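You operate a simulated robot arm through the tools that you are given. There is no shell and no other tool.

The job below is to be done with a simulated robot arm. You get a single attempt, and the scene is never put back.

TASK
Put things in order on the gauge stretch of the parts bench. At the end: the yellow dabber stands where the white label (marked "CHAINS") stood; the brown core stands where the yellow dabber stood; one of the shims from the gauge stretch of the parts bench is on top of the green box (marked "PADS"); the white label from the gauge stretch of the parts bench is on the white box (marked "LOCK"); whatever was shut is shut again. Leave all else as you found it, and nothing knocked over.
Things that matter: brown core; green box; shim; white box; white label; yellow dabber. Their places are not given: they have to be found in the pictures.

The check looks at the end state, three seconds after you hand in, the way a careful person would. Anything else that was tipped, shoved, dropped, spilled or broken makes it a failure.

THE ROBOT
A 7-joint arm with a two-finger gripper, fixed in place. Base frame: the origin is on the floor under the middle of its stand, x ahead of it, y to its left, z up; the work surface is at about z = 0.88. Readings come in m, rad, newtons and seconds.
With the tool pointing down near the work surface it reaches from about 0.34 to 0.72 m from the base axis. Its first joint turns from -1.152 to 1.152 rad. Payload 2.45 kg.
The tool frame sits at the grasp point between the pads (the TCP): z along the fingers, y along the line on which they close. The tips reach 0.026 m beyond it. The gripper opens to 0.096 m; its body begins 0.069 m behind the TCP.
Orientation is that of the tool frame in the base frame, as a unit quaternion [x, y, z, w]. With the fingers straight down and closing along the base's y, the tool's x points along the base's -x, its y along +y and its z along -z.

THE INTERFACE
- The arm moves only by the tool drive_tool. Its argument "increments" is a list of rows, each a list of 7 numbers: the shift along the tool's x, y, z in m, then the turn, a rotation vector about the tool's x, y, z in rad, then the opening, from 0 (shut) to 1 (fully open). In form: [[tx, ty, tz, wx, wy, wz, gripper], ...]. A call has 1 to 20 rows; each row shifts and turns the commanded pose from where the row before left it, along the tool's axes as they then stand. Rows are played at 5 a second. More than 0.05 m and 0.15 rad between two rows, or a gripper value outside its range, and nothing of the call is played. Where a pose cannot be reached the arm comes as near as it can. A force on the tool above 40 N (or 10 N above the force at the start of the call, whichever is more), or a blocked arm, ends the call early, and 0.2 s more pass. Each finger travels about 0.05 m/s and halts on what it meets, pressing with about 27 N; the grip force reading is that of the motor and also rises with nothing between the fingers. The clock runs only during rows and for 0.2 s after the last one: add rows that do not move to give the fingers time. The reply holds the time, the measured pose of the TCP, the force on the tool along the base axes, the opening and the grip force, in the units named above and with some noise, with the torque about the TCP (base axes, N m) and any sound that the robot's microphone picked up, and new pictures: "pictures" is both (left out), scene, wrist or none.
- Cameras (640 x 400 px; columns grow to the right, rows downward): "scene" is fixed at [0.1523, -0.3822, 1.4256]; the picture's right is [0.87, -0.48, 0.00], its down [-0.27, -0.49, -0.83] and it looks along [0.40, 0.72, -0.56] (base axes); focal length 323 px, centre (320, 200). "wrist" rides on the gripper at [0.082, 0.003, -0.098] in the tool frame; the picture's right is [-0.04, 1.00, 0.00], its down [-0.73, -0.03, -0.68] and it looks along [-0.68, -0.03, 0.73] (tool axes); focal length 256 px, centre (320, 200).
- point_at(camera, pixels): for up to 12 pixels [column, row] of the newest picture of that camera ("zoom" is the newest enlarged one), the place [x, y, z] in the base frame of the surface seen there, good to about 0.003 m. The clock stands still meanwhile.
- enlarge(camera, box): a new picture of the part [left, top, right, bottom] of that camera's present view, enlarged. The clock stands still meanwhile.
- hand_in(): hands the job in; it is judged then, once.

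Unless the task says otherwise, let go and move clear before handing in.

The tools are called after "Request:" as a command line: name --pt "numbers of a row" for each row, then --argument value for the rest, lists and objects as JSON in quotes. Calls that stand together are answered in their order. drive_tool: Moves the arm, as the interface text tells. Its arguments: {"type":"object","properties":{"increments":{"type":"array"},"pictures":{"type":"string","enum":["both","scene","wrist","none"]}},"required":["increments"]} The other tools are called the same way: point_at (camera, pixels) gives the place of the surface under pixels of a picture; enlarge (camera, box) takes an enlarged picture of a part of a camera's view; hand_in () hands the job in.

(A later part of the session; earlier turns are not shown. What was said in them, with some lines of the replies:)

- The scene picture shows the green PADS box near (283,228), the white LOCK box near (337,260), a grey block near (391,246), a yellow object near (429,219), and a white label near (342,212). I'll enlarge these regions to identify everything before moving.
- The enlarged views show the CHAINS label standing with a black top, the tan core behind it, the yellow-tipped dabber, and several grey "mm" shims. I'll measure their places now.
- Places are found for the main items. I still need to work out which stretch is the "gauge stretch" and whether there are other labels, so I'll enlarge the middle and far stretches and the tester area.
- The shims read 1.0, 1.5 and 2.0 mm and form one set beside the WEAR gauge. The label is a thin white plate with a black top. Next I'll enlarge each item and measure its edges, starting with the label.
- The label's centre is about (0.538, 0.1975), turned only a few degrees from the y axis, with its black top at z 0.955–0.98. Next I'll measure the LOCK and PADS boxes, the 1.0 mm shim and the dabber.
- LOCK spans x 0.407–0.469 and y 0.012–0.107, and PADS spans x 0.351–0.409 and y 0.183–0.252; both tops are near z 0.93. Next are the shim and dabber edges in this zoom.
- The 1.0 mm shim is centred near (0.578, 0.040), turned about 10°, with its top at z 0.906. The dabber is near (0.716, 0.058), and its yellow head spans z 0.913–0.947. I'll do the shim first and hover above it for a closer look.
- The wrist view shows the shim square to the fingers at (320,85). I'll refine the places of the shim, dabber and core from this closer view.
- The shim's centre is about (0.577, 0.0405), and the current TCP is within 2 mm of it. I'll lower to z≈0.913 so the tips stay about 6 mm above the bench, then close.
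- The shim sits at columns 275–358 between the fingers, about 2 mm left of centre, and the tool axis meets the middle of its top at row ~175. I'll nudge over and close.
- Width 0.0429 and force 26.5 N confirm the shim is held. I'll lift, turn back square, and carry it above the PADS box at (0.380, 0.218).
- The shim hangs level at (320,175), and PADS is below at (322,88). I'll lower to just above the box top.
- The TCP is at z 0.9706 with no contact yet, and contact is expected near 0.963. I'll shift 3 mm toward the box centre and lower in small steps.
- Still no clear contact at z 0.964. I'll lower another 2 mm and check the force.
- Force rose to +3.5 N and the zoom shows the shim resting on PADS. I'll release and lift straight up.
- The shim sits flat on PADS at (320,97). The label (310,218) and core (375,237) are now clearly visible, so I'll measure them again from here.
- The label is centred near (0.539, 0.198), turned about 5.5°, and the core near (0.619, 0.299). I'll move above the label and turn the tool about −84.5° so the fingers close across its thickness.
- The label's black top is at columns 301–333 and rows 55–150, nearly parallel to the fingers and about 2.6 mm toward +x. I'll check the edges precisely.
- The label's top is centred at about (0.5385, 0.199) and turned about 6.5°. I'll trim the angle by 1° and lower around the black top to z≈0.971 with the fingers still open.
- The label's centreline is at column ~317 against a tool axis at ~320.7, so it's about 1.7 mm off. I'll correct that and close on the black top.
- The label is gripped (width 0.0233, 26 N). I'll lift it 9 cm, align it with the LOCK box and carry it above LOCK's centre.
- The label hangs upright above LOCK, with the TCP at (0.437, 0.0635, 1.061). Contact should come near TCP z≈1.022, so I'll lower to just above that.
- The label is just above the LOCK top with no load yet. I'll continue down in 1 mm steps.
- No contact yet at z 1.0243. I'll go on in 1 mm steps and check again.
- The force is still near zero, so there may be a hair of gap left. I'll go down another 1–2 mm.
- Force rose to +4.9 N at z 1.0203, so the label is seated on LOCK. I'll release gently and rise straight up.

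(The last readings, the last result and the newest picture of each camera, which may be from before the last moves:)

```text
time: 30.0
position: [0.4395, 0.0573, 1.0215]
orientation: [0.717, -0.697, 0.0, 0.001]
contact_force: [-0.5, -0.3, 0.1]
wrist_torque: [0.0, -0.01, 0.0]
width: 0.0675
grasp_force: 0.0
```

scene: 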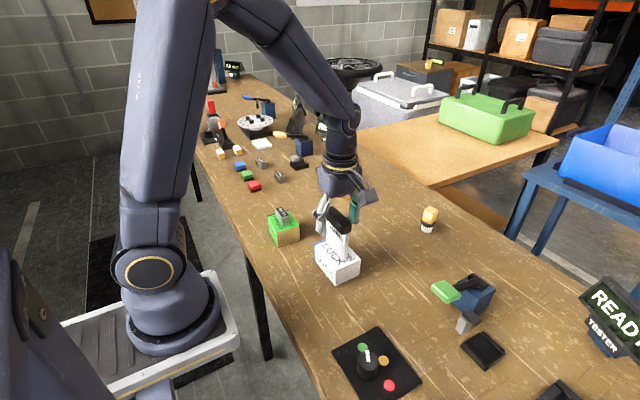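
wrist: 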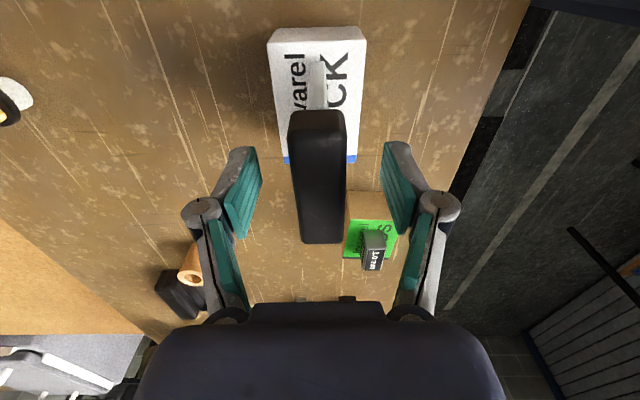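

The label stands upright alone on LOCK. I'll rise well clear of it, turn to about −100° to match the dabber's faces, and go out above the dabber at about (0.717, 0.058).

Request:
drive_tool --pt "0 0 -0.02 0 0 0 0.7" --pt "0 0 -0.03 0 0 0 0.7" --pt "0 0 -0.035 0 0 0 0.7" --pt "0 0 -0.035 0 0 0 0.7" --pt "0 0 0 0 0 -0.147 0.7" --pt "0.0068 -0.039 0 0 0 0 0.7" --pt "0.0068 -0.039 0 0 0 0 0.7" --pt "0.0068 -0.039 0 0 0 0 0.7" --pt "0.0068 -0.039 0 0 0 0 0.7" --pt "0.0068 -0.039 0.02 0 0 0 0.7" --pt "0.0068 -0.039 0.02 0 0 0 0.7" --pt "0.0067 -0.0394 0.02 0 0 0 0.7" --pt "0 0 0 0 0 0 0.7" --pt "0 0 0 0 0 0 0.7" --pt "0 0 0 0 0 0 0.7" --pictures "both"

```text
time: 33.2
position: [0.7052, 0.0545, 1.0816]
orientation: [0.766, -0.642, 0.0, 0.0]
contact_force: [0.0, 0.6, -0.4]
wrist_torque: [0.01, 0.01, 0.03]
width: 0.0669
grasp_force: 0.0
out of reach, approached as far as the arm can: row 12
```

scene: 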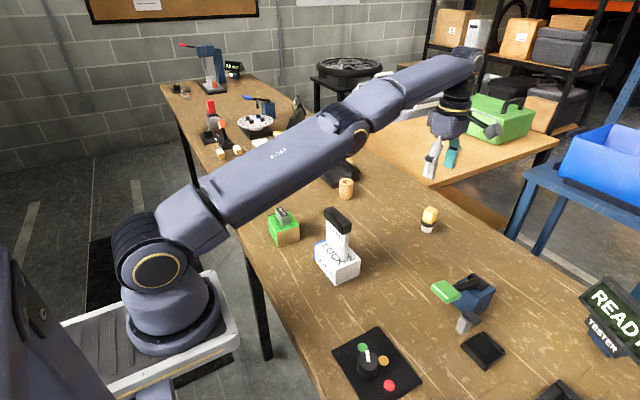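
wrist: 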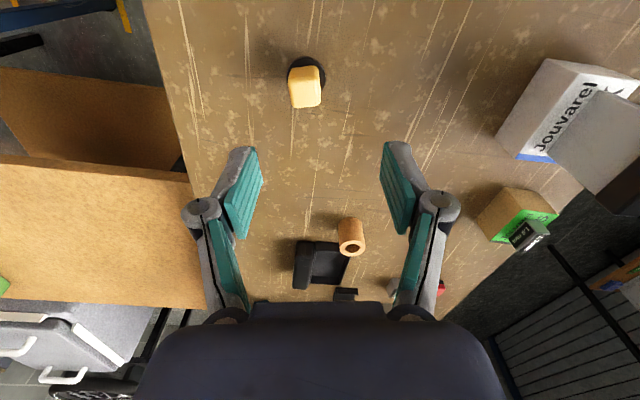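

The arm hit its reach limit at x 0.705 at this height. The dabber is at (305,85) in the wrist view, so I'll measure it, the core and the case from here.

Request:
enlarge --camera "wrist" --box '[265, 35, 345, 125]'

Request:
point_at --camera "wrist" --pixels '[[290, 82], [319, 80], [292, 106], [320, 104], [305, 75], [307, 95], [289, 70], [325, 75], [306, 60], [341, 225], [363, 225], [352, 252]]'

Request:
enlarge --camera "scene" --box '[310, 140, 450, 250]'

```text
4.44 times, centred on (305, 80) of wrist
```

zoom: 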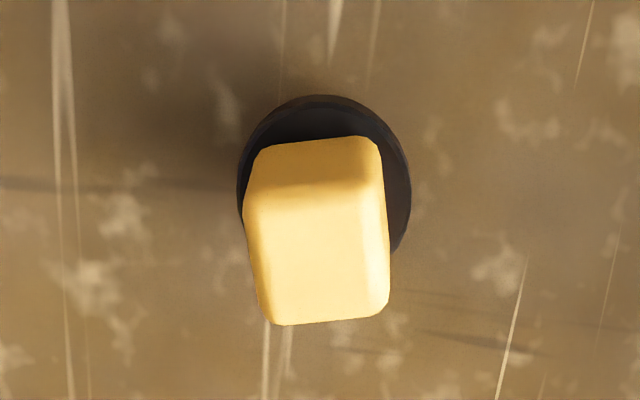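

```text
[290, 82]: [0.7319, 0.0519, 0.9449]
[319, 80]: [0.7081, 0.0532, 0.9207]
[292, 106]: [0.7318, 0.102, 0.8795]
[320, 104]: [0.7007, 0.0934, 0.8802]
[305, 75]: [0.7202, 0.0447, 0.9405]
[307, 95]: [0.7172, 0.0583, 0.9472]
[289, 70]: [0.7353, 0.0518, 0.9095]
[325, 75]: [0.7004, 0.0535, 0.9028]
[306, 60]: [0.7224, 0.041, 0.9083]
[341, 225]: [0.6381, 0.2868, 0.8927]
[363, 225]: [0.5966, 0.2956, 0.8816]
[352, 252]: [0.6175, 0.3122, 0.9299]
```

```text
3.64 times, centred on (380, 195) of scene
```

zoom: 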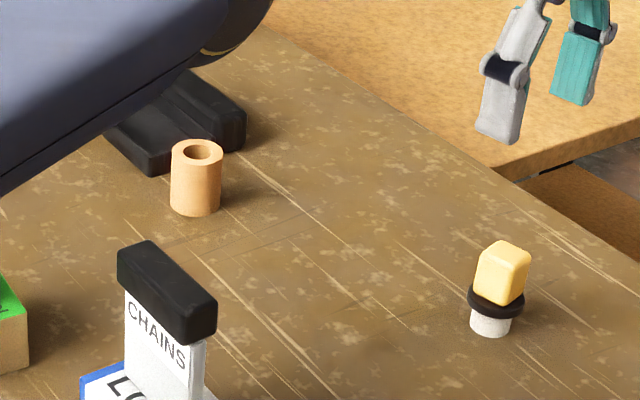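

The yellow head looks slightly turned relative to the fingers. I'll measure its top-face corners in a fresh zoom.

Request:
enlarge --camera "wrist" --box '[265, 35, 345, 125]'

Request:
point_at --camera "zoom" --pixels '[[256, 215], [375, 195], [278, 316], [382, 300], [270, 310], [262, 240], [315, 260], [380, 250], [325, 110], [320, 195]]'

```text
4.44 times, centred on (305, 80) of wrist
```

zoom: 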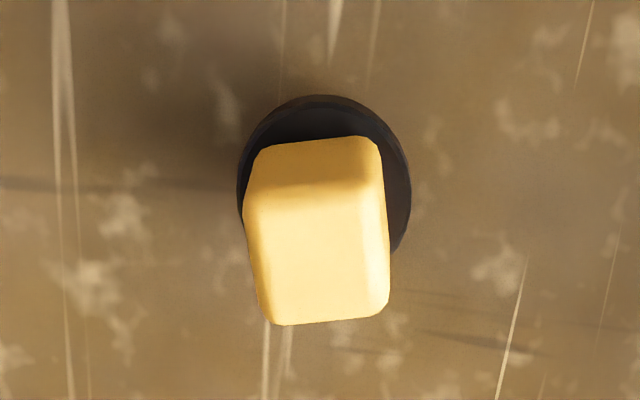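

```text
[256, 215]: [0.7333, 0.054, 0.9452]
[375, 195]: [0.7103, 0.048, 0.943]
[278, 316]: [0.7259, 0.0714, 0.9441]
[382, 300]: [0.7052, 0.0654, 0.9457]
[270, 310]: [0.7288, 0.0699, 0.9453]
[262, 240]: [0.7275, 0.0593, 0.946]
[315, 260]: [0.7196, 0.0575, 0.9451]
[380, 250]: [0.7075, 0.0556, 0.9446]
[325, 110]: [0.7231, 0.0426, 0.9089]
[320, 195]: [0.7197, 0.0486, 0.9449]
```

The head's top is centred at about (0.7185, 0.0597) and its faces need the tool at about −105°. I'll turn 5° more, lower to z≈1.0 and see how far out the arm reaches.

Request:
drive_tool --pt "0 0 0.02 0 0 -0.0925 0.7" --pt "0 0 0.03 0 0 0 0.7" --pt "0 0 0.03 0 0 0 0.7" --pt "0 0 0 0 0 0 0.7" --pt "0 0 0 0 0 0 0.7" --pictures "wrist"

```text
time: 34.4
position: [0.7058, 0.054, 1.0012]
orientation: [0.795, -0.606, 0.0, 0.0]
contact_force: [-0.7, -0.6, -0.3]
wrist_torque: [-0.01, 0.06, 0.0]
width: 0.0673
grasp_force: 0.1
```

wrist: 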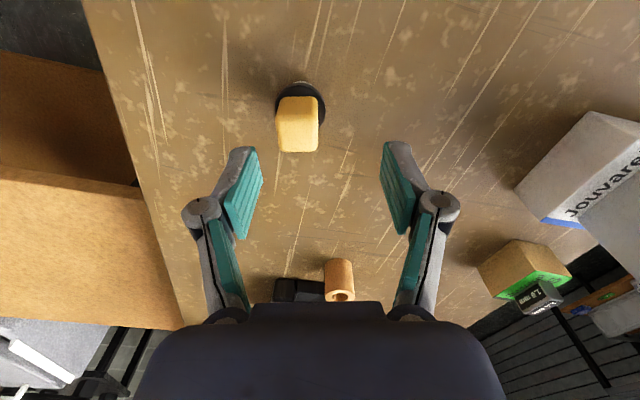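

The tool is now square to the head. The head is about 14 mm further out along the closing axis, so I'll try to shift out at this lower height.

Request:
drive_tool --pt "0 -0.007 0.01 0 0 0 0.7" --pt "-0.0005 -0.007 0.005 0 0 0 0.7" --pt "0 0 0 0 0 0 0.7" --pt "0 0 0 0 0 0 0.7" --pictures "wrist"

```text
time: 35.4
position: [0.7207, 0.0577, 0.9852]
orientation: [0.795, -0.607, 0.001, 0.0]
contact_force: [0.5, 1.4, 0.3]
wrist_torque: [-0.02, 0.02, -0.05]
width: 0.0673
grasp_force: 0.0
```

wrist: 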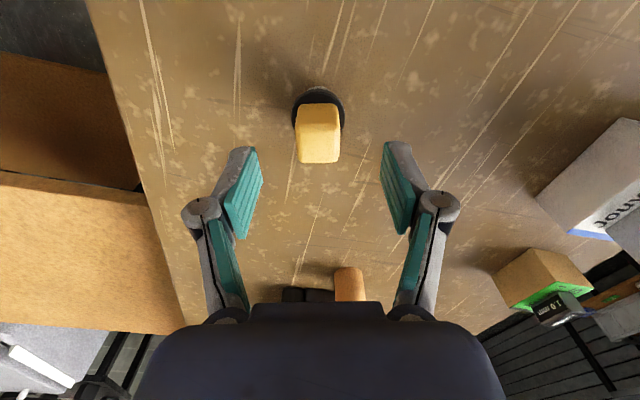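

The dabber is now centred at column ~319. I'll shift 2 mm along the tool's x and lower to z≈0.941, which keeps the tips above the black collar (z≈0.909).

Request:
drive_tool --pt "0.002 0 0.018 0 0 0 0.7" --pt "0 0 0.015 0 0 0 0.7" --pt "0 0 0.011 0 0 0 0.7" --pt "0 0 0 0 0 0 0.7" --pt "0 0 0 0 0 0 0.7" --pictures "both"

Request:
enlarge --camera "scene" --box '[390, 180, 470, 250]'

```text
time: 36.6
position: [0.7216, 0.055, 0.9398]
orientation: [0.795, -0.606, 0.0, 0.0]
contact_force: [-1.6, 0.6, 0.3]
wrist_torque: [-0.01, 0.04, 0.02]
width: 0.0671
grasp_force: 0.0
```

scene: 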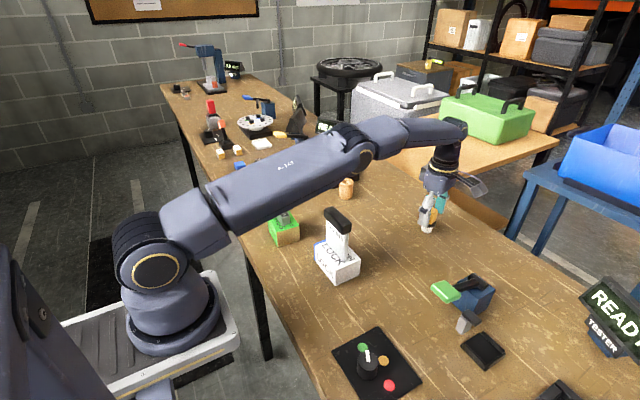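
wrist: 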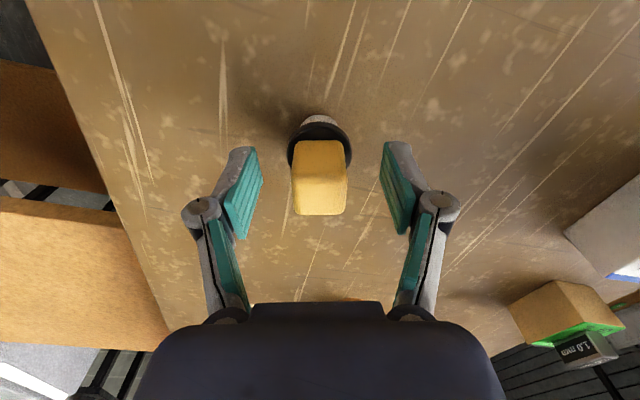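

```text
5.71 times, centred on (430, 215) of scene
```

zoom: 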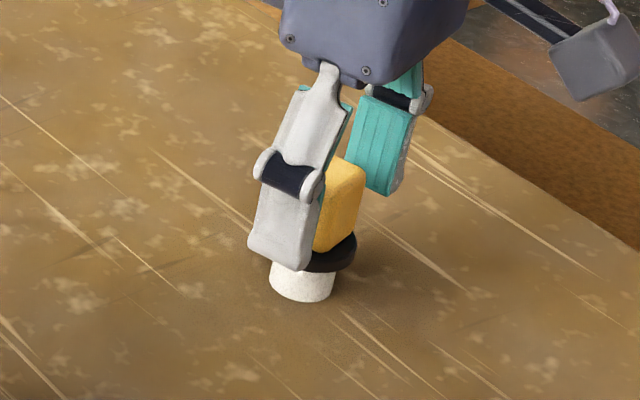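

The head is centred at columns 292–348, and the tool axis falls on the middle of its top. I'll raise 2 mm for collar clearance and close.

Request:
drive_tool --pt "0 0 -0.002 0 0 0 0.6" --pt "0 0 0 0 0 0 0.5" --pt "0 0 0 0 0 0 0.4" --pt "0 0 0 0 0 0 0.3" --pt "0 0 0 0 0 0 0.2" --pt "0 0 0 0 0 0 0.1" --pt "0 0 0 0 0 0 0.1" --pt "0 0 0 0 0 0 0.1" --pictures "wrist"

Request:
enlarge --camera "scene" --box '[390, 180, 470, 250]'

```text
time: 38.4
position: [0.7203, 0.0562, 0.9425]
orientation: [0.795, -0.607, 0.0, 0.0]
contact_force: [0.8, 0.1, 1.5]
wrist_torque: [0.04, -0.04, 0.02]
width: 0.0275
grasp_force: 26.7
```

wrist: 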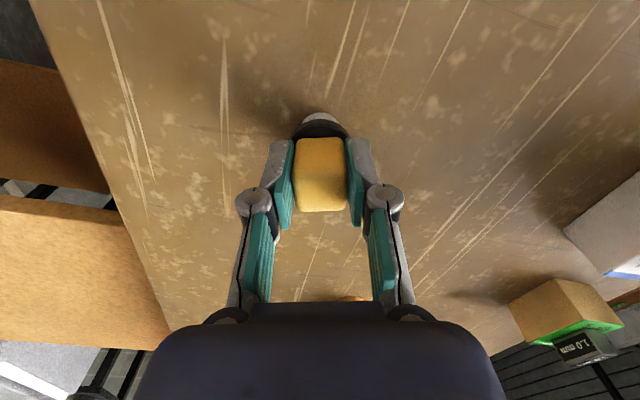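

```text
5.71 times, centred on (430, 215) of scene
```

zoom: 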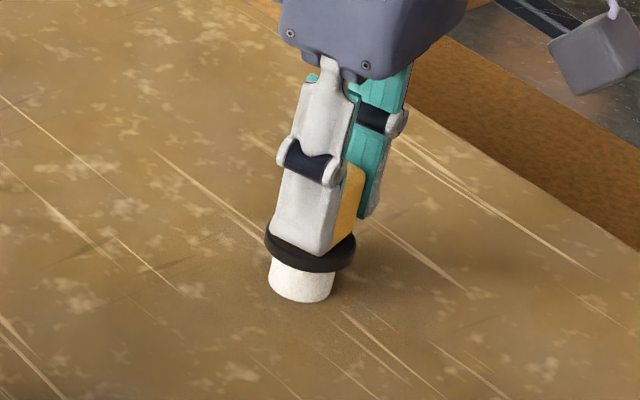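

The dabber is held by its yellow head (width 0.0275) above the collar. I'll lift 4 cm and carry it inward to where the label stood, (0.539, 0.198).

Request:
drive_tool --pt "0 0 -0.01 0 0 0 0.1" --pt "0 0 -0.015 0 0 0 0.1" --pt "0 0 -0.02 0 0 0 0.1" --pt "-0.02643 0.01966 -0.005 0 0 0 0.1" --pt "-0.02643 0.01966 0 0 0 0 0.1" --pt "-0.02643 0.01966 0 0 0 0 0.1" --pt "-0.02643 0.01966 0 0 0 0 0.1" --pt "-0.02643 0.01966 0 0 0 0 0.1" --pt "-0.02643 0.01966 0 0 0 0 0.1" --pt "-0.02643 0.01966 0 0 0 0 0.1" --pt "0 0 0 0 0 0 0.1" --pt "0 0 0 0 0 0 0.1" --pt "0 0 0 0 0 0 0.1" --pictures "both"

```text
time: 41.2
position: [0.5396, 0.1979, 0.9942]
orientation: [0.795, -0.607, 0.0, 0.0]
contact_force: [-0.1, 0.4, -1.1]
wrist_torque: [0.0, -0.02, -0.03]
width: 0.0273
grasp_force: 27.5
```

scene: 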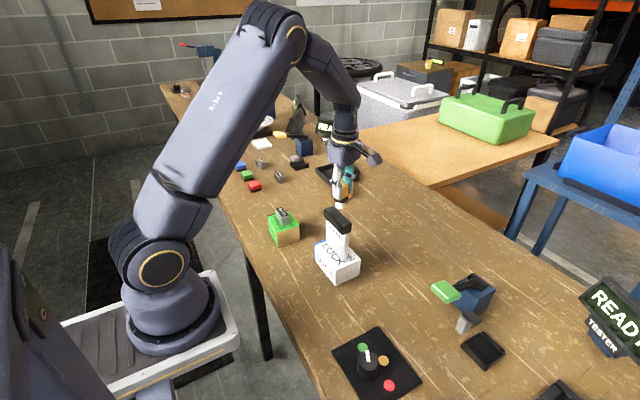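
wrist: 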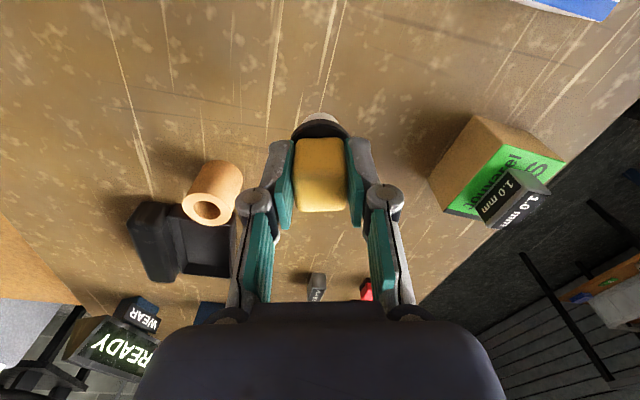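

The TCP is at (0.5396, 0.1979), right over the label's old spot. I'll lower to 4–5 mm above the bench contact height (TCP 0.9425).

Request:
drive_tool --pt "0 0 0.02 0 0 0 0.1" --pt "0 0 0.015 0 0 0 0.1" --pt "0 0 0.01 0 0 0 0.1" --pt "0 0 0.003 0 0 0 0.1" --pt "0 0 0 0 0 0 0.1" --pt "0 0 0 0 0 0 0.1" --pictures "none"

```text
time: 42.6
position: [0.5391, 0.1976, 0.9454]
orientation: [0.795, -0.606, 0.0, 0.0]
contact_force: [-0.2, -0.1, -1.1]
wrist_torque: [0.0, 0.04, -0.01]
width: 0.0275
grasp_force: 26.7
```

At z 0.9454 with no contact; I'll go down in 1 mm steps.

Request:
drive_tool --pt "0 0 0.001 0 0 0 0.1" --pt "0 0 0.001 0 0 0 0.1" --pt "0 0 0.001 0 0 0 0.1" --pt "0 0 0 0 0 0 0.1" --pictures "none"

```text
time: 43.6
position: [0.5395, 0.1969, 0.9432]
orientation: [0.795, -0.606, 0.001, -0.001]
contact_force: [-2.0, -2.4, 10.2]
wrist_torque: [-0.13, 0.17, 0.03]
width: 0.0274
grasp_force: 27.4
```

Contact is firm at +10 N. I'll back off slightly to relieve the preload, then release and rise.

Request:
drive_tool --pt "0 0 -0.0008 0 0 0 0.1" --pt "0 0 0 0 0 0 0.3" --pt "0 0 0 0 0 0 0.36" --pt "0 0 0 0 0 0 0.42" --pt "0 0 0 0 0 0 0.5" --pt "0 0 0 0 0 0 0.6" --pt "0 0 0 0 0 0 0.7" --pt "0 0 0 0 0 0 0.7" --pictures "both"

Request:
enlarge --camera "scene" --box '[300, 160, 400, 250]'

```text
time: 45.4
position: [0.539, 0.197, 0.9419]
orientation: [0.795, -0.607, -0.001, 0.0]
contact_force: [0.4, 0.8, 0.2]
wrist_torque: [0.0, -0.03, -0.02]
width: 0.067
grasp_force: 0.1
```

scene: 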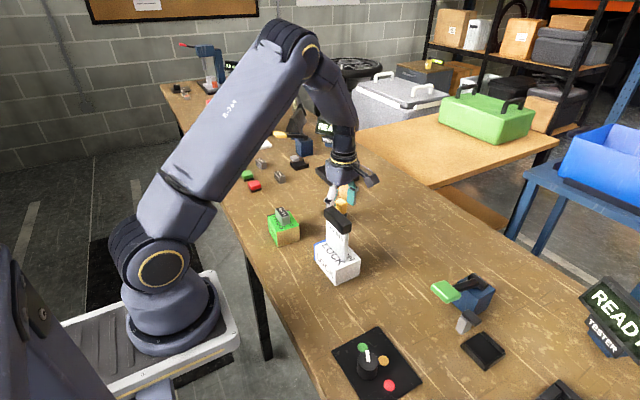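
wrist: 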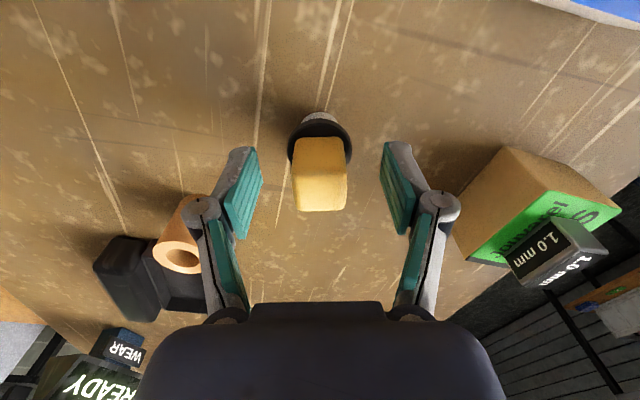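

```text
4.44 times, centred on (350, 205) of scene
```

zoom: 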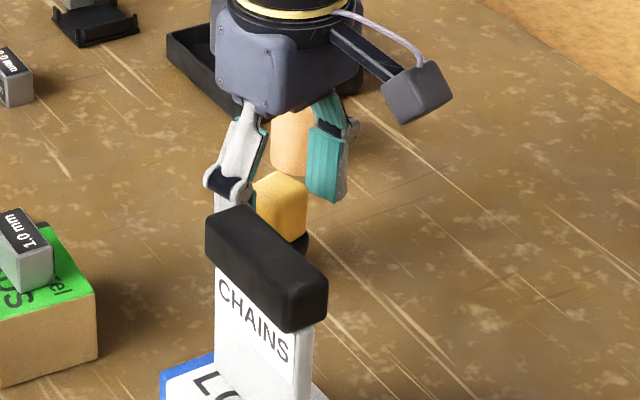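

The dabber stands upright at the label's old place. I'll rise clear and go above the core at about (0.619, 0.299).

Request:
drive_tool --pt "0 0 -0.015 0 0 0 0.7" --pt "0 0 -0.03 0 0 0 0.7" --pt "0 0 -0.035 0 0 0 0.7" --pt "0 0 -0.03 0 0 0 0.7" --pt "-0.0193 -0.026 0 0 0 0 0.75" --pt "-0.0193 -0.026 0 0 0 0 0.75" --pt "-0.0193 -0.026 0 0 0 0 0.75" --pt "-0.0193 -0.026 0 0 0 0 0.75" --pt "0 0 0 0 0 0 0.75" --pt "0 0 0 0 0 0 0.75" --pt "0 0 0 0 0 0 0.75" --pictures "both"

```text
time: 47.8
position: [0.6177, 0.3006, 1.0515]
orientation: [0.795, -0.606, 0.0, 0.0]
contact_force: [0.6, -0.6, 1.1]
wrist_torque: [-0.01, 0.03, -0.02]
width: 0.0717
grasp_force: 0.1
```

scene: 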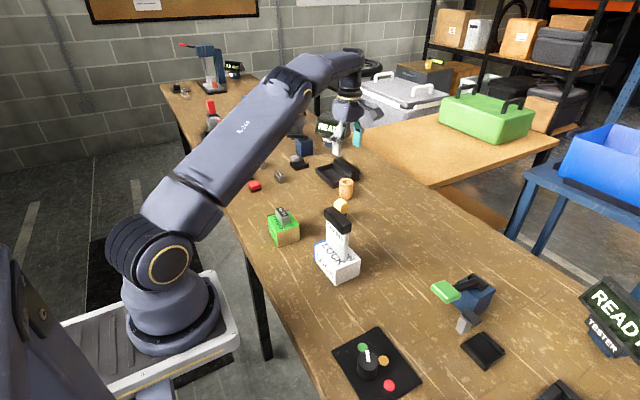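
wrist: 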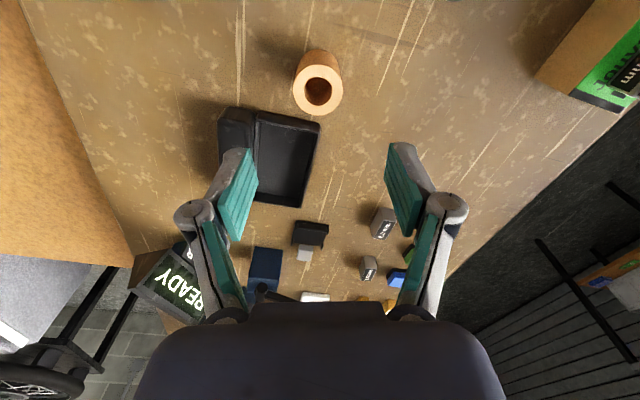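

The core's rim is at (318,90), and the black case begins just beyond it at row ~107. I'll measure the rim and the case's nearest wall to check finger clearance.

Request:
enlarge --camera "wrist" --box '[200, 30, 440, 220]'

Request:
point_at --camera "wrist" --pixels '[[296, 92], [341, 92], [318, 110], [318, 70], [300, 78], [338, 78], [220, 112], [258, 114], [318, 124], [255, 112], [340, 125], [304, 60]]'

```text
2.11 times, centred on (320, 125) of wrist
```

zoom: 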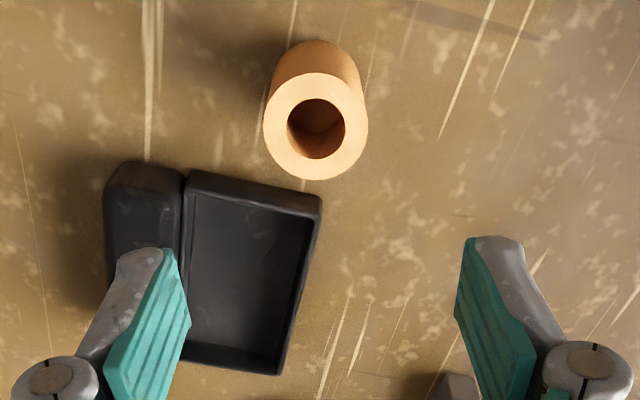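

```text
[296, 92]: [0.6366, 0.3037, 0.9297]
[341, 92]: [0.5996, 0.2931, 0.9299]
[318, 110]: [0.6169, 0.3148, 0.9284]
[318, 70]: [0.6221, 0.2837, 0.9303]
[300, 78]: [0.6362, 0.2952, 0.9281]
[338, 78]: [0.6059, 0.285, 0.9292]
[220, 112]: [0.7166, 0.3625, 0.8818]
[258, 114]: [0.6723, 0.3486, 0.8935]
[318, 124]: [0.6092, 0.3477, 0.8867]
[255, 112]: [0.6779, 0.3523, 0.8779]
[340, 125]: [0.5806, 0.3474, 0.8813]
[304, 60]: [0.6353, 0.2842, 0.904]
```

The core's rim centre is about (0.619, 0.299), 0.039 m across, and the case wall at y≈0.347 leaves about 2.5 cm to the fingers. I'll lower to just above the core and check alignment.

Request:
drive_tool --pt "0.0022 -0.0013 0.02 0 0 0 0.75" --pt "0 0 0.03 0 0 0 0.75" --pt "0 0 0.025 0 0 0 0.75" --pt "0 0 0.01 0 0 0 0.75" --pt "0 0 0 0 0 0 0.75" --pt "0 0 0 0 0 0 0.75" --pictures "both"

```text
time: 49.2
position: [0.6205, 0.2946, 0.9669]
orientation: [0.795, -0.606, 0.0, 0.0]
contact_force: [-0.6, 0.0, -0.4]
wrist_torque: [0.0, -0.04, 0.01]
width: 0.072
grasp_force: 0.1
```

scene: 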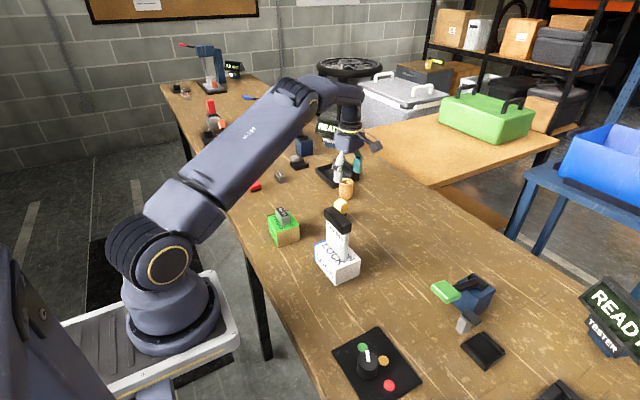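
wrist: 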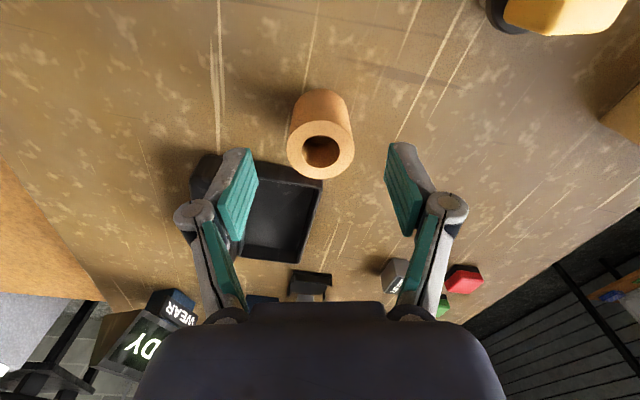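

The core's rim (centre about (321,149)) lines up with the tool axis at (320,147). I'll lower to z≈0.913 and check before closing.

Request:
drive_tool --pt "-0.001 0 0.02 0 0 0 0.75" --pt "0 0 0.018 0 0 0 0.75" --pt "0 0 0.01 0 0 0 0.75" --pt "0 0 0.005 0 0 0 0.75" --pt "0 0 0 0 0 0 0.75" --pt "0 0 0 0 0 0 0.75" --pictures "wrist"

Request:
enlarge --camera "scene" --box '[300, 140, 400, 230]'

```text
time: 50.6
position: [0.6215, 0.2988, 0.9149]
orientation: [0.795, -0.607, 0.0, 0.0]
contact_force: [-0.5, 0.4, -0.1]
wrist_torque: [0.0, 0.01, -0.01]
width: 0.0719
grasp_force: 0.1
```

wrist: 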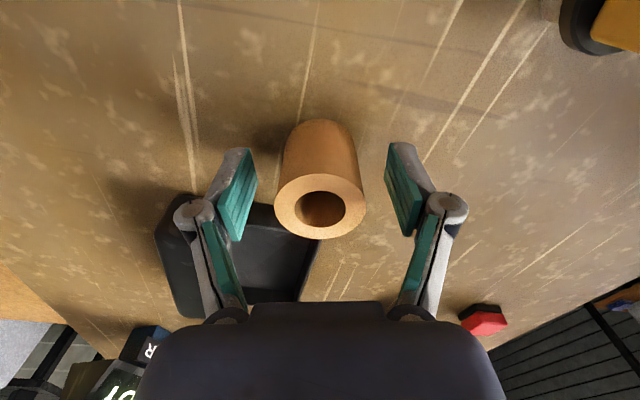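

```text
4.44 times, centred on (350, 185) of scene
```

zoom: 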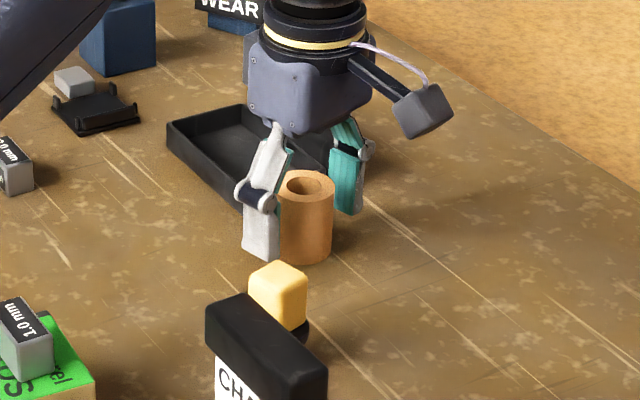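

The core stands centred between the fingers (columns 275–367) with no contact. I'll close on it.

Request:
drive_tool --pt "0 0 0 0 0 0 0.6" --pt "0 0 0 0 0 0 0.5" --pt "0 0 0 0 0 0 0.4" --pt "0 0 0 0 0 0 0.3" --pt "0 0 0 0 0 0 0.2" --pt "0 0 0 0 0 0 0.2" --pt "0 0 0 0 0 0 0.2" --pictures "wrist"

```text
time: 52.2
position: [0.6213, 0.2983, 0.9142]
orientation: [0.795, -0.607, 0.001, 0.001]
contact_force: [-0.2, 0.5, 1.8]
wrist_torque: [-0.01, 0.0, -0.01]
width: 0.0401
grasp_force: 27.0
```

wrist: 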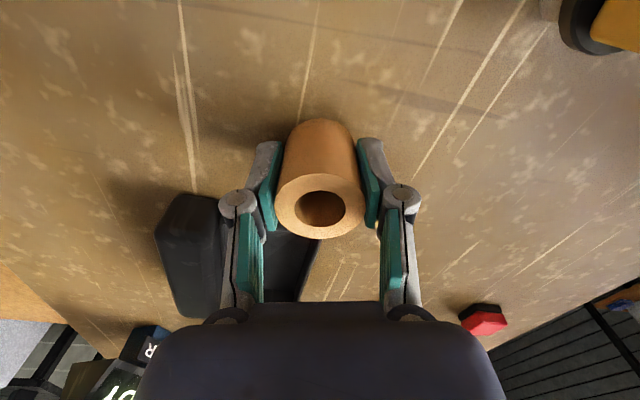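

The core is held (width 0.0401, 27 N). I'll lift 6 cm and carry it to the dabber's old place at about (0.7195, 0.058).

Request:
drive_tool --pt "0 0 -0.01 0 0 0 0.2" --pt "0 0 -0.02 0 0 0 0.2" --pt "0 0 -0.03 0 0 0 0.2" --pt "0.03225 -0.00384 0 0 0 0 0.2" --pt "0.03225 -0.00384 0 0 0 0 0.2" --pt "0.03225 -0.00384 0 0 0 0 0.2" --pt "0.03225 -0.00384 0 0 0 0 0.2" --pt "0.03225 -0.00384 0 0 0 0 0.2" --pt "0.03225 -0.00384 0 0 0 0 0.2" --pt "0.03225 -0.00384 0 0 0 0 0.2" --pt "0.03225 -0.00384 0 0 0 0 0.2" --pt "0 0 0 0 0 0 0.2" --pt "0 0 0 0 0 0 0.2" --pt "0 0 0 0 0 0 0.2" --pictures "both"

```text
time: 55.2
position: [0.7171, 0.0567, 0.9732]
orientation: [0.796, -0.606, 0.0, 0.0]
contact_force: [0.2, 0.2, -0.2]
wrist_torque: [-0.01, -0.02, 0.03]
width: 0.0402
grasp_force: 27.2
```

scene: 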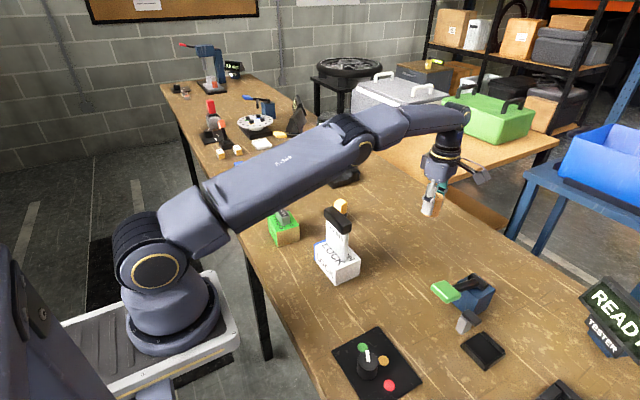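
wrist: 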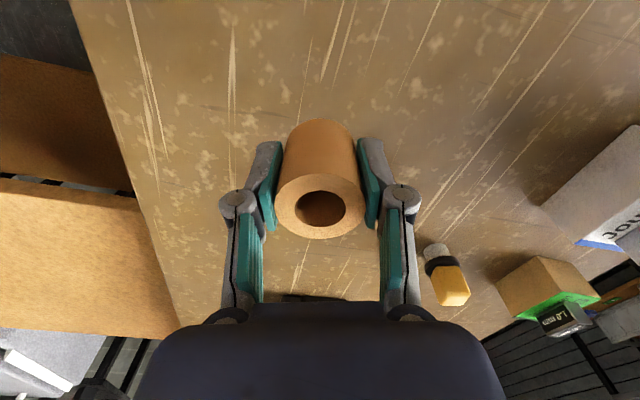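

The TCP is at (0.7171, 0.0567) with the core upright. I'll nudge 2 mm outward and lower to just above the bench; contact is expected at TCP z≈0.914.

Request:
drive_tool --pt "-0.0005 -0.0022 0.02 0 0 0 0.2" --pt "0 0 0.02 0 0 0 0.2" --pt "0 0 0.012 0 0 0 0.2" --pt "0 0 0.004 0 0 0 0.2" --pt "0 0 0 0 0 0 0.2" --pt "0 0 0 0 0 0 0.2" --pictures "none"

```text
time: 56.6
position: [0.7178, 0.0604, 0.9157]
orientation: [0.795, -0.606, 0.0, -0.001]
contact_force: [0.0, -0.5, -1.1]
wrist_torque: [0.03, -0.01, 0.03]
width: 0.0402
grasp_force: 26.7
```

At (0.7178, 0.0604, 0.9157) there's no contact; I'll lower in 1 mm steps.

Request:
drive_tool --pt "0 0 0.001 0 0 0 0.2" --pt "0 0 0.001 0 0 0 0.2" --pt "0 0 0 0 0 0 0.2" --pictures "none"

```text
time: 57.4
position: [0.7189, 0.0592, 0.9154]
orientation: [0.795, -0.606, 0.0, 0.001]
contact_force: [-0.3, 0.0, -0.1]
wrist_torque: [-0.02, 0.04, 0.01]
width: 0.0399
grasp_force: 26.6
```

Still no contact, so I'll take one more millimetre at a time.

Request:
drive_tool --pt "0 0 0.001 0 0 0 0.2" --pt "0 0 0 0 0 0 0.2" --pictures "none"

```text
time: 58.0
position: [0.7191, 0.0599, 0.9159]
orientation: [0.796, -0.606, 0.0, 0.0]
contact_force: [-0.2, -0.3, -0.4]
wrist_torque: [0.01, 0.01, 0.01]
width: 0.0402
grasp_force: 27.1
```

The z reading hardly changes, within noise, and there's still no load. I'll continue with another millimetre and look.

Request:
drive_tool --pt "0 0 0.001 0 0 0 0.2" --pt "0 0 0 0 0 0 0.2" --pt "0 0 0 0 0 0 0.2" --pictures "wrist"

Request:
enlarge --camera "scene" --box '[390, 180, 470, 250]'

```text
time: 58.8
position: [0.7201, 0.0591, 0.9151]
orientation: [0.795, -0.607, 0.0, 0.0]
contact_force: [-0.3, 0.2, 2.4]
wrist_torque: [0.03, 0.04, -0.01]
width: 0.0399
grasp_force: 27.0
```

wrist: 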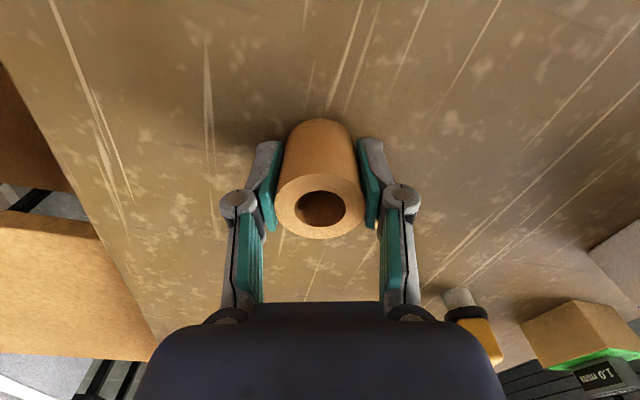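

```text
5.71 times, centred on (430, 215) of scene
```

zoom: 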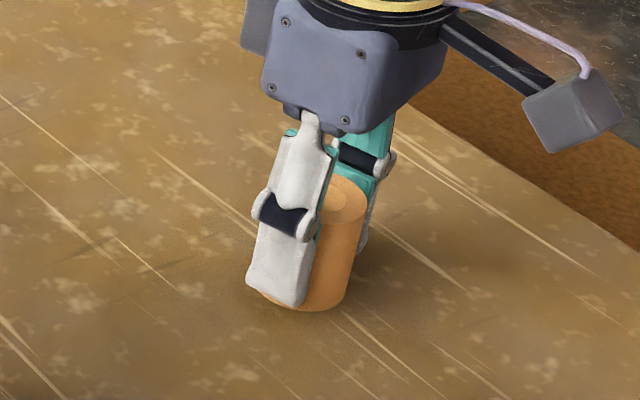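

Force is now +2.4 N, so contact is starting. I'll press one more millimetre to confirm seating.

Request:
drive_tool --pt "0 0 0.0008 0 0 0 0.2" --pt "0 0 0 0 0 0 0.2" --pictures "none"

```text
time: 59.4
position: [0.7211, 0.0592, 0.9148]
orientation: [0.795, -0.607, 0.001, -0.001]
contact_force: [3.5, 1.2, 5.2]
wrist_torque: [0.08, -0.09, 0.0]
width: 0.0399
grasp_force: 26.9
```

The core is seated (+5 N). I'll release slowly and check it stands before rising.

Request:
drive_tool --pt "0 0 0 0 0 0 0.44" --pt "0 0 0 0 0 0 0.5" --pt "0 0 0 0 0 0 0.58" --pt "0 0 0 0 0 0 0.66" --pt "0 0 0 0 0 0 0.75" --pt "0 0 0 0 0 0 0.75" --pictures "both"

```text
time: 60.8
position: [0.7185, 0.0595, 0.9134]
orientation: [0.795, -0.607, 0.0, 0.0]
contact_force: [0.3, -0.9, 0.0]
wrist_torque: [-0.04, -0.01, -0.05]
width: 0.072
grasp_force: 0.0
```

scene: 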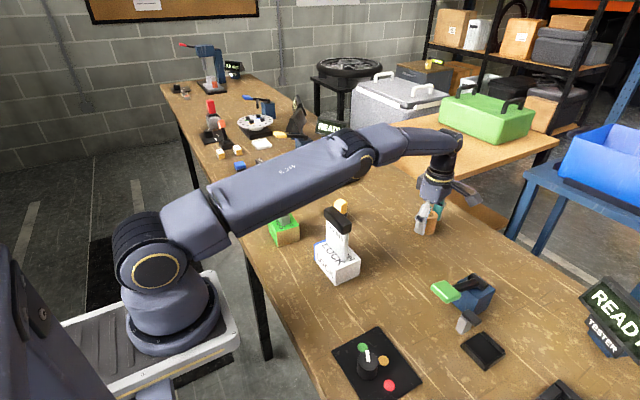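
wrist: 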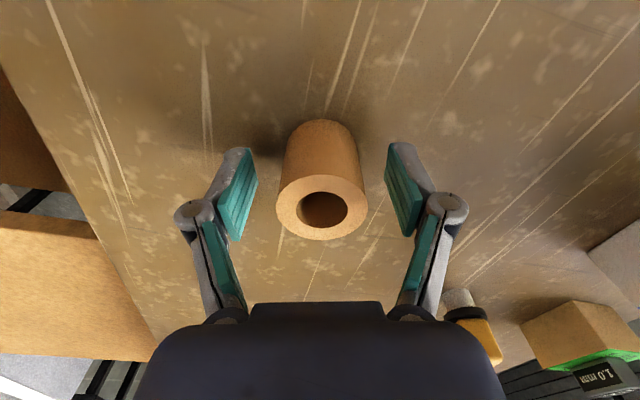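

The core stands upright at (320,200) with the fingers clear of it. I'll rise straight up, then pull back and up to a clear pose for the final inspection.

Request:
drive_tool --pt "0 0 -0.015 0 0 0 0.75" --pt "0 0 -0.025 0 0 0 0.75" --pt "0 0 -0.025 0 0 0 0.75" --pt "-0.0053 0.0193 -0.03 0 0 0 0.75" --pt "-0.0053 0.0193 -0.03 0 0 0 0.75" --pt "-0.0053 0.0193 -0.03 0 0 0 0.75" --pt "-0.0053 0.0193 -0.03 0 0 0 0.75" --pt "-0.0053 0.0193 -0.03 0 0 0 0.75" --pt "0 0 0 0 0 0 0.75" --pt "0 0 0 0 0 0 0.75" --pictures "both"

```text
time: 63.0
position: [0.6167, 0.0604, 1.1301]
orientation: [0.795, -0.606, 0.0, 0.0]
contact_force: [-0.4, 0.4, 0.3]
wrist_torque: [-0.01, 0.02, 0.01]
width: 0.0722
grasp_force: 0.0
```

scene: 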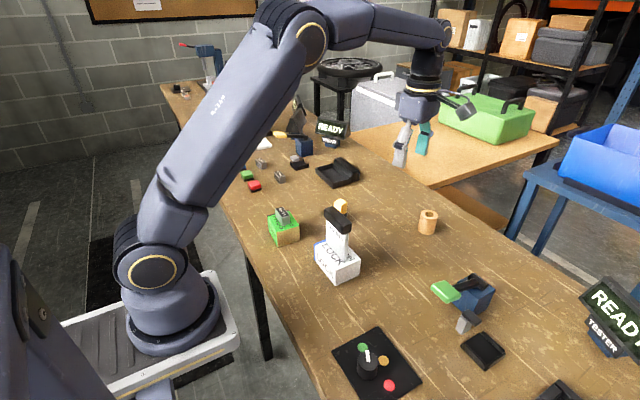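
wrist: 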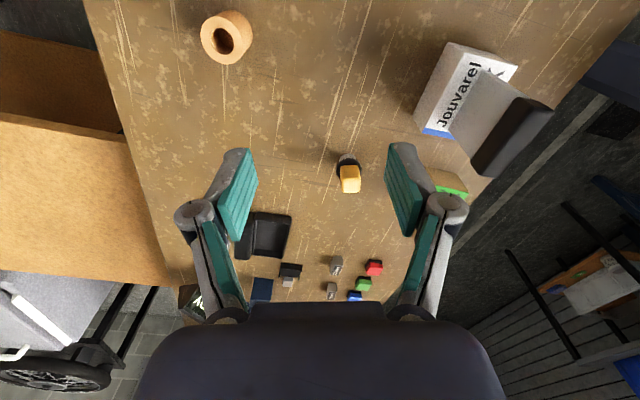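

The wrist view shows the core at (226,37), the dabber at (349,178), the label on LOCK and the case untouched. I'll do a close final check of each item and its measured place.

Request:
enlarge --camera "scene" --box '[255, 180, 455, 295]'

Request:
point_at --camera "wrist" --pixels '[[203, 38], [250, 38], [226, 14], [226, 60], [349, 180], [349, 160], [510, 135], [440, 80], [335, 265], [455, 180]]'

Request:
enlarge --camera "scene" --box '[220, 120, 380, 220]'

```text
3.20 times, centred on (355, 238) of scene
```

zoom: 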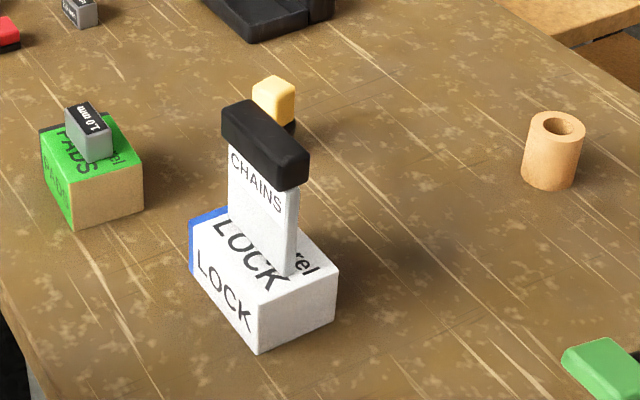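

```text
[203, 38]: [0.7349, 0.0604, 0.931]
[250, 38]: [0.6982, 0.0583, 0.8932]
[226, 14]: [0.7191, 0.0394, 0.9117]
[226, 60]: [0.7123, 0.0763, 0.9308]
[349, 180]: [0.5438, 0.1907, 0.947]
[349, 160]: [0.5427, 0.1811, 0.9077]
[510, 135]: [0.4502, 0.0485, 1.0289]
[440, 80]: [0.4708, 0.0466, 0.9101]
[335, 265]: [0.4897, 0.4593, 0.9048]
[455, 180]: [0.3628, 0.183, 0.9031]
```

```text
4.00 times, centred on (300, 170) of scene
```

zoom: 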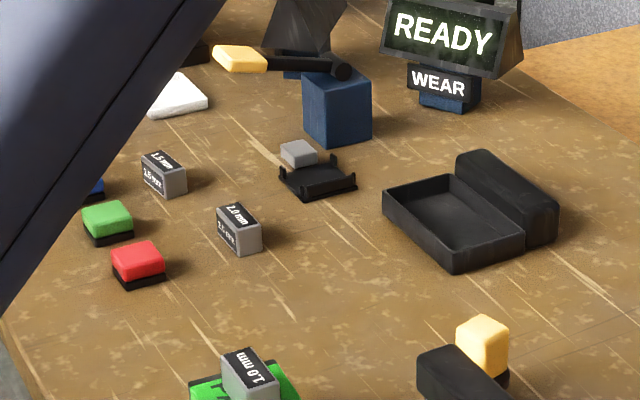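

Everything checks out in the zooms:
- **Shim:** the 1.0 mm shim lies flat on PADS.
- **Label:** the CHAINS label stands upright on LOCK.
- **Dabber:** it stands at about (0.54, 0.197), where the label was.
- **Core:** it stands at about (0.717, 0.058), where the dabber was.

Nothing else has moved, nothing was opened along the way, and the gripper is empty and clear. I'm handing in.

Request:
hand_in

```text
The job is handed in.
```

The job is handed in, and the last pictures before hand-in show every item where the task asked. I haven't seen the result of the check.

- **Shim:** the 1.0 mm shim lies flat on top of the green PADS box.
- **White label:** the CHAINS label stands upright on the white LOCK box.
- **Yellow dabber:** it stands upright where the label stood, at about (0.54, 0.197).
- **Brown core:** it stands upright where the dabber stood, at about (0.717, 0.058).

I opened nothing, so there was nothing to shut again. Nothing was knocked over, nothing else looked moved, and the gripper was empty and clear.

The pictures don't mark where the gauge stretch begins and ends. I took the 1.0 mm shim because it sat among the other task items; the 1.5 mm and 2.0 mm shims lay further along, by the WEAR gauge.
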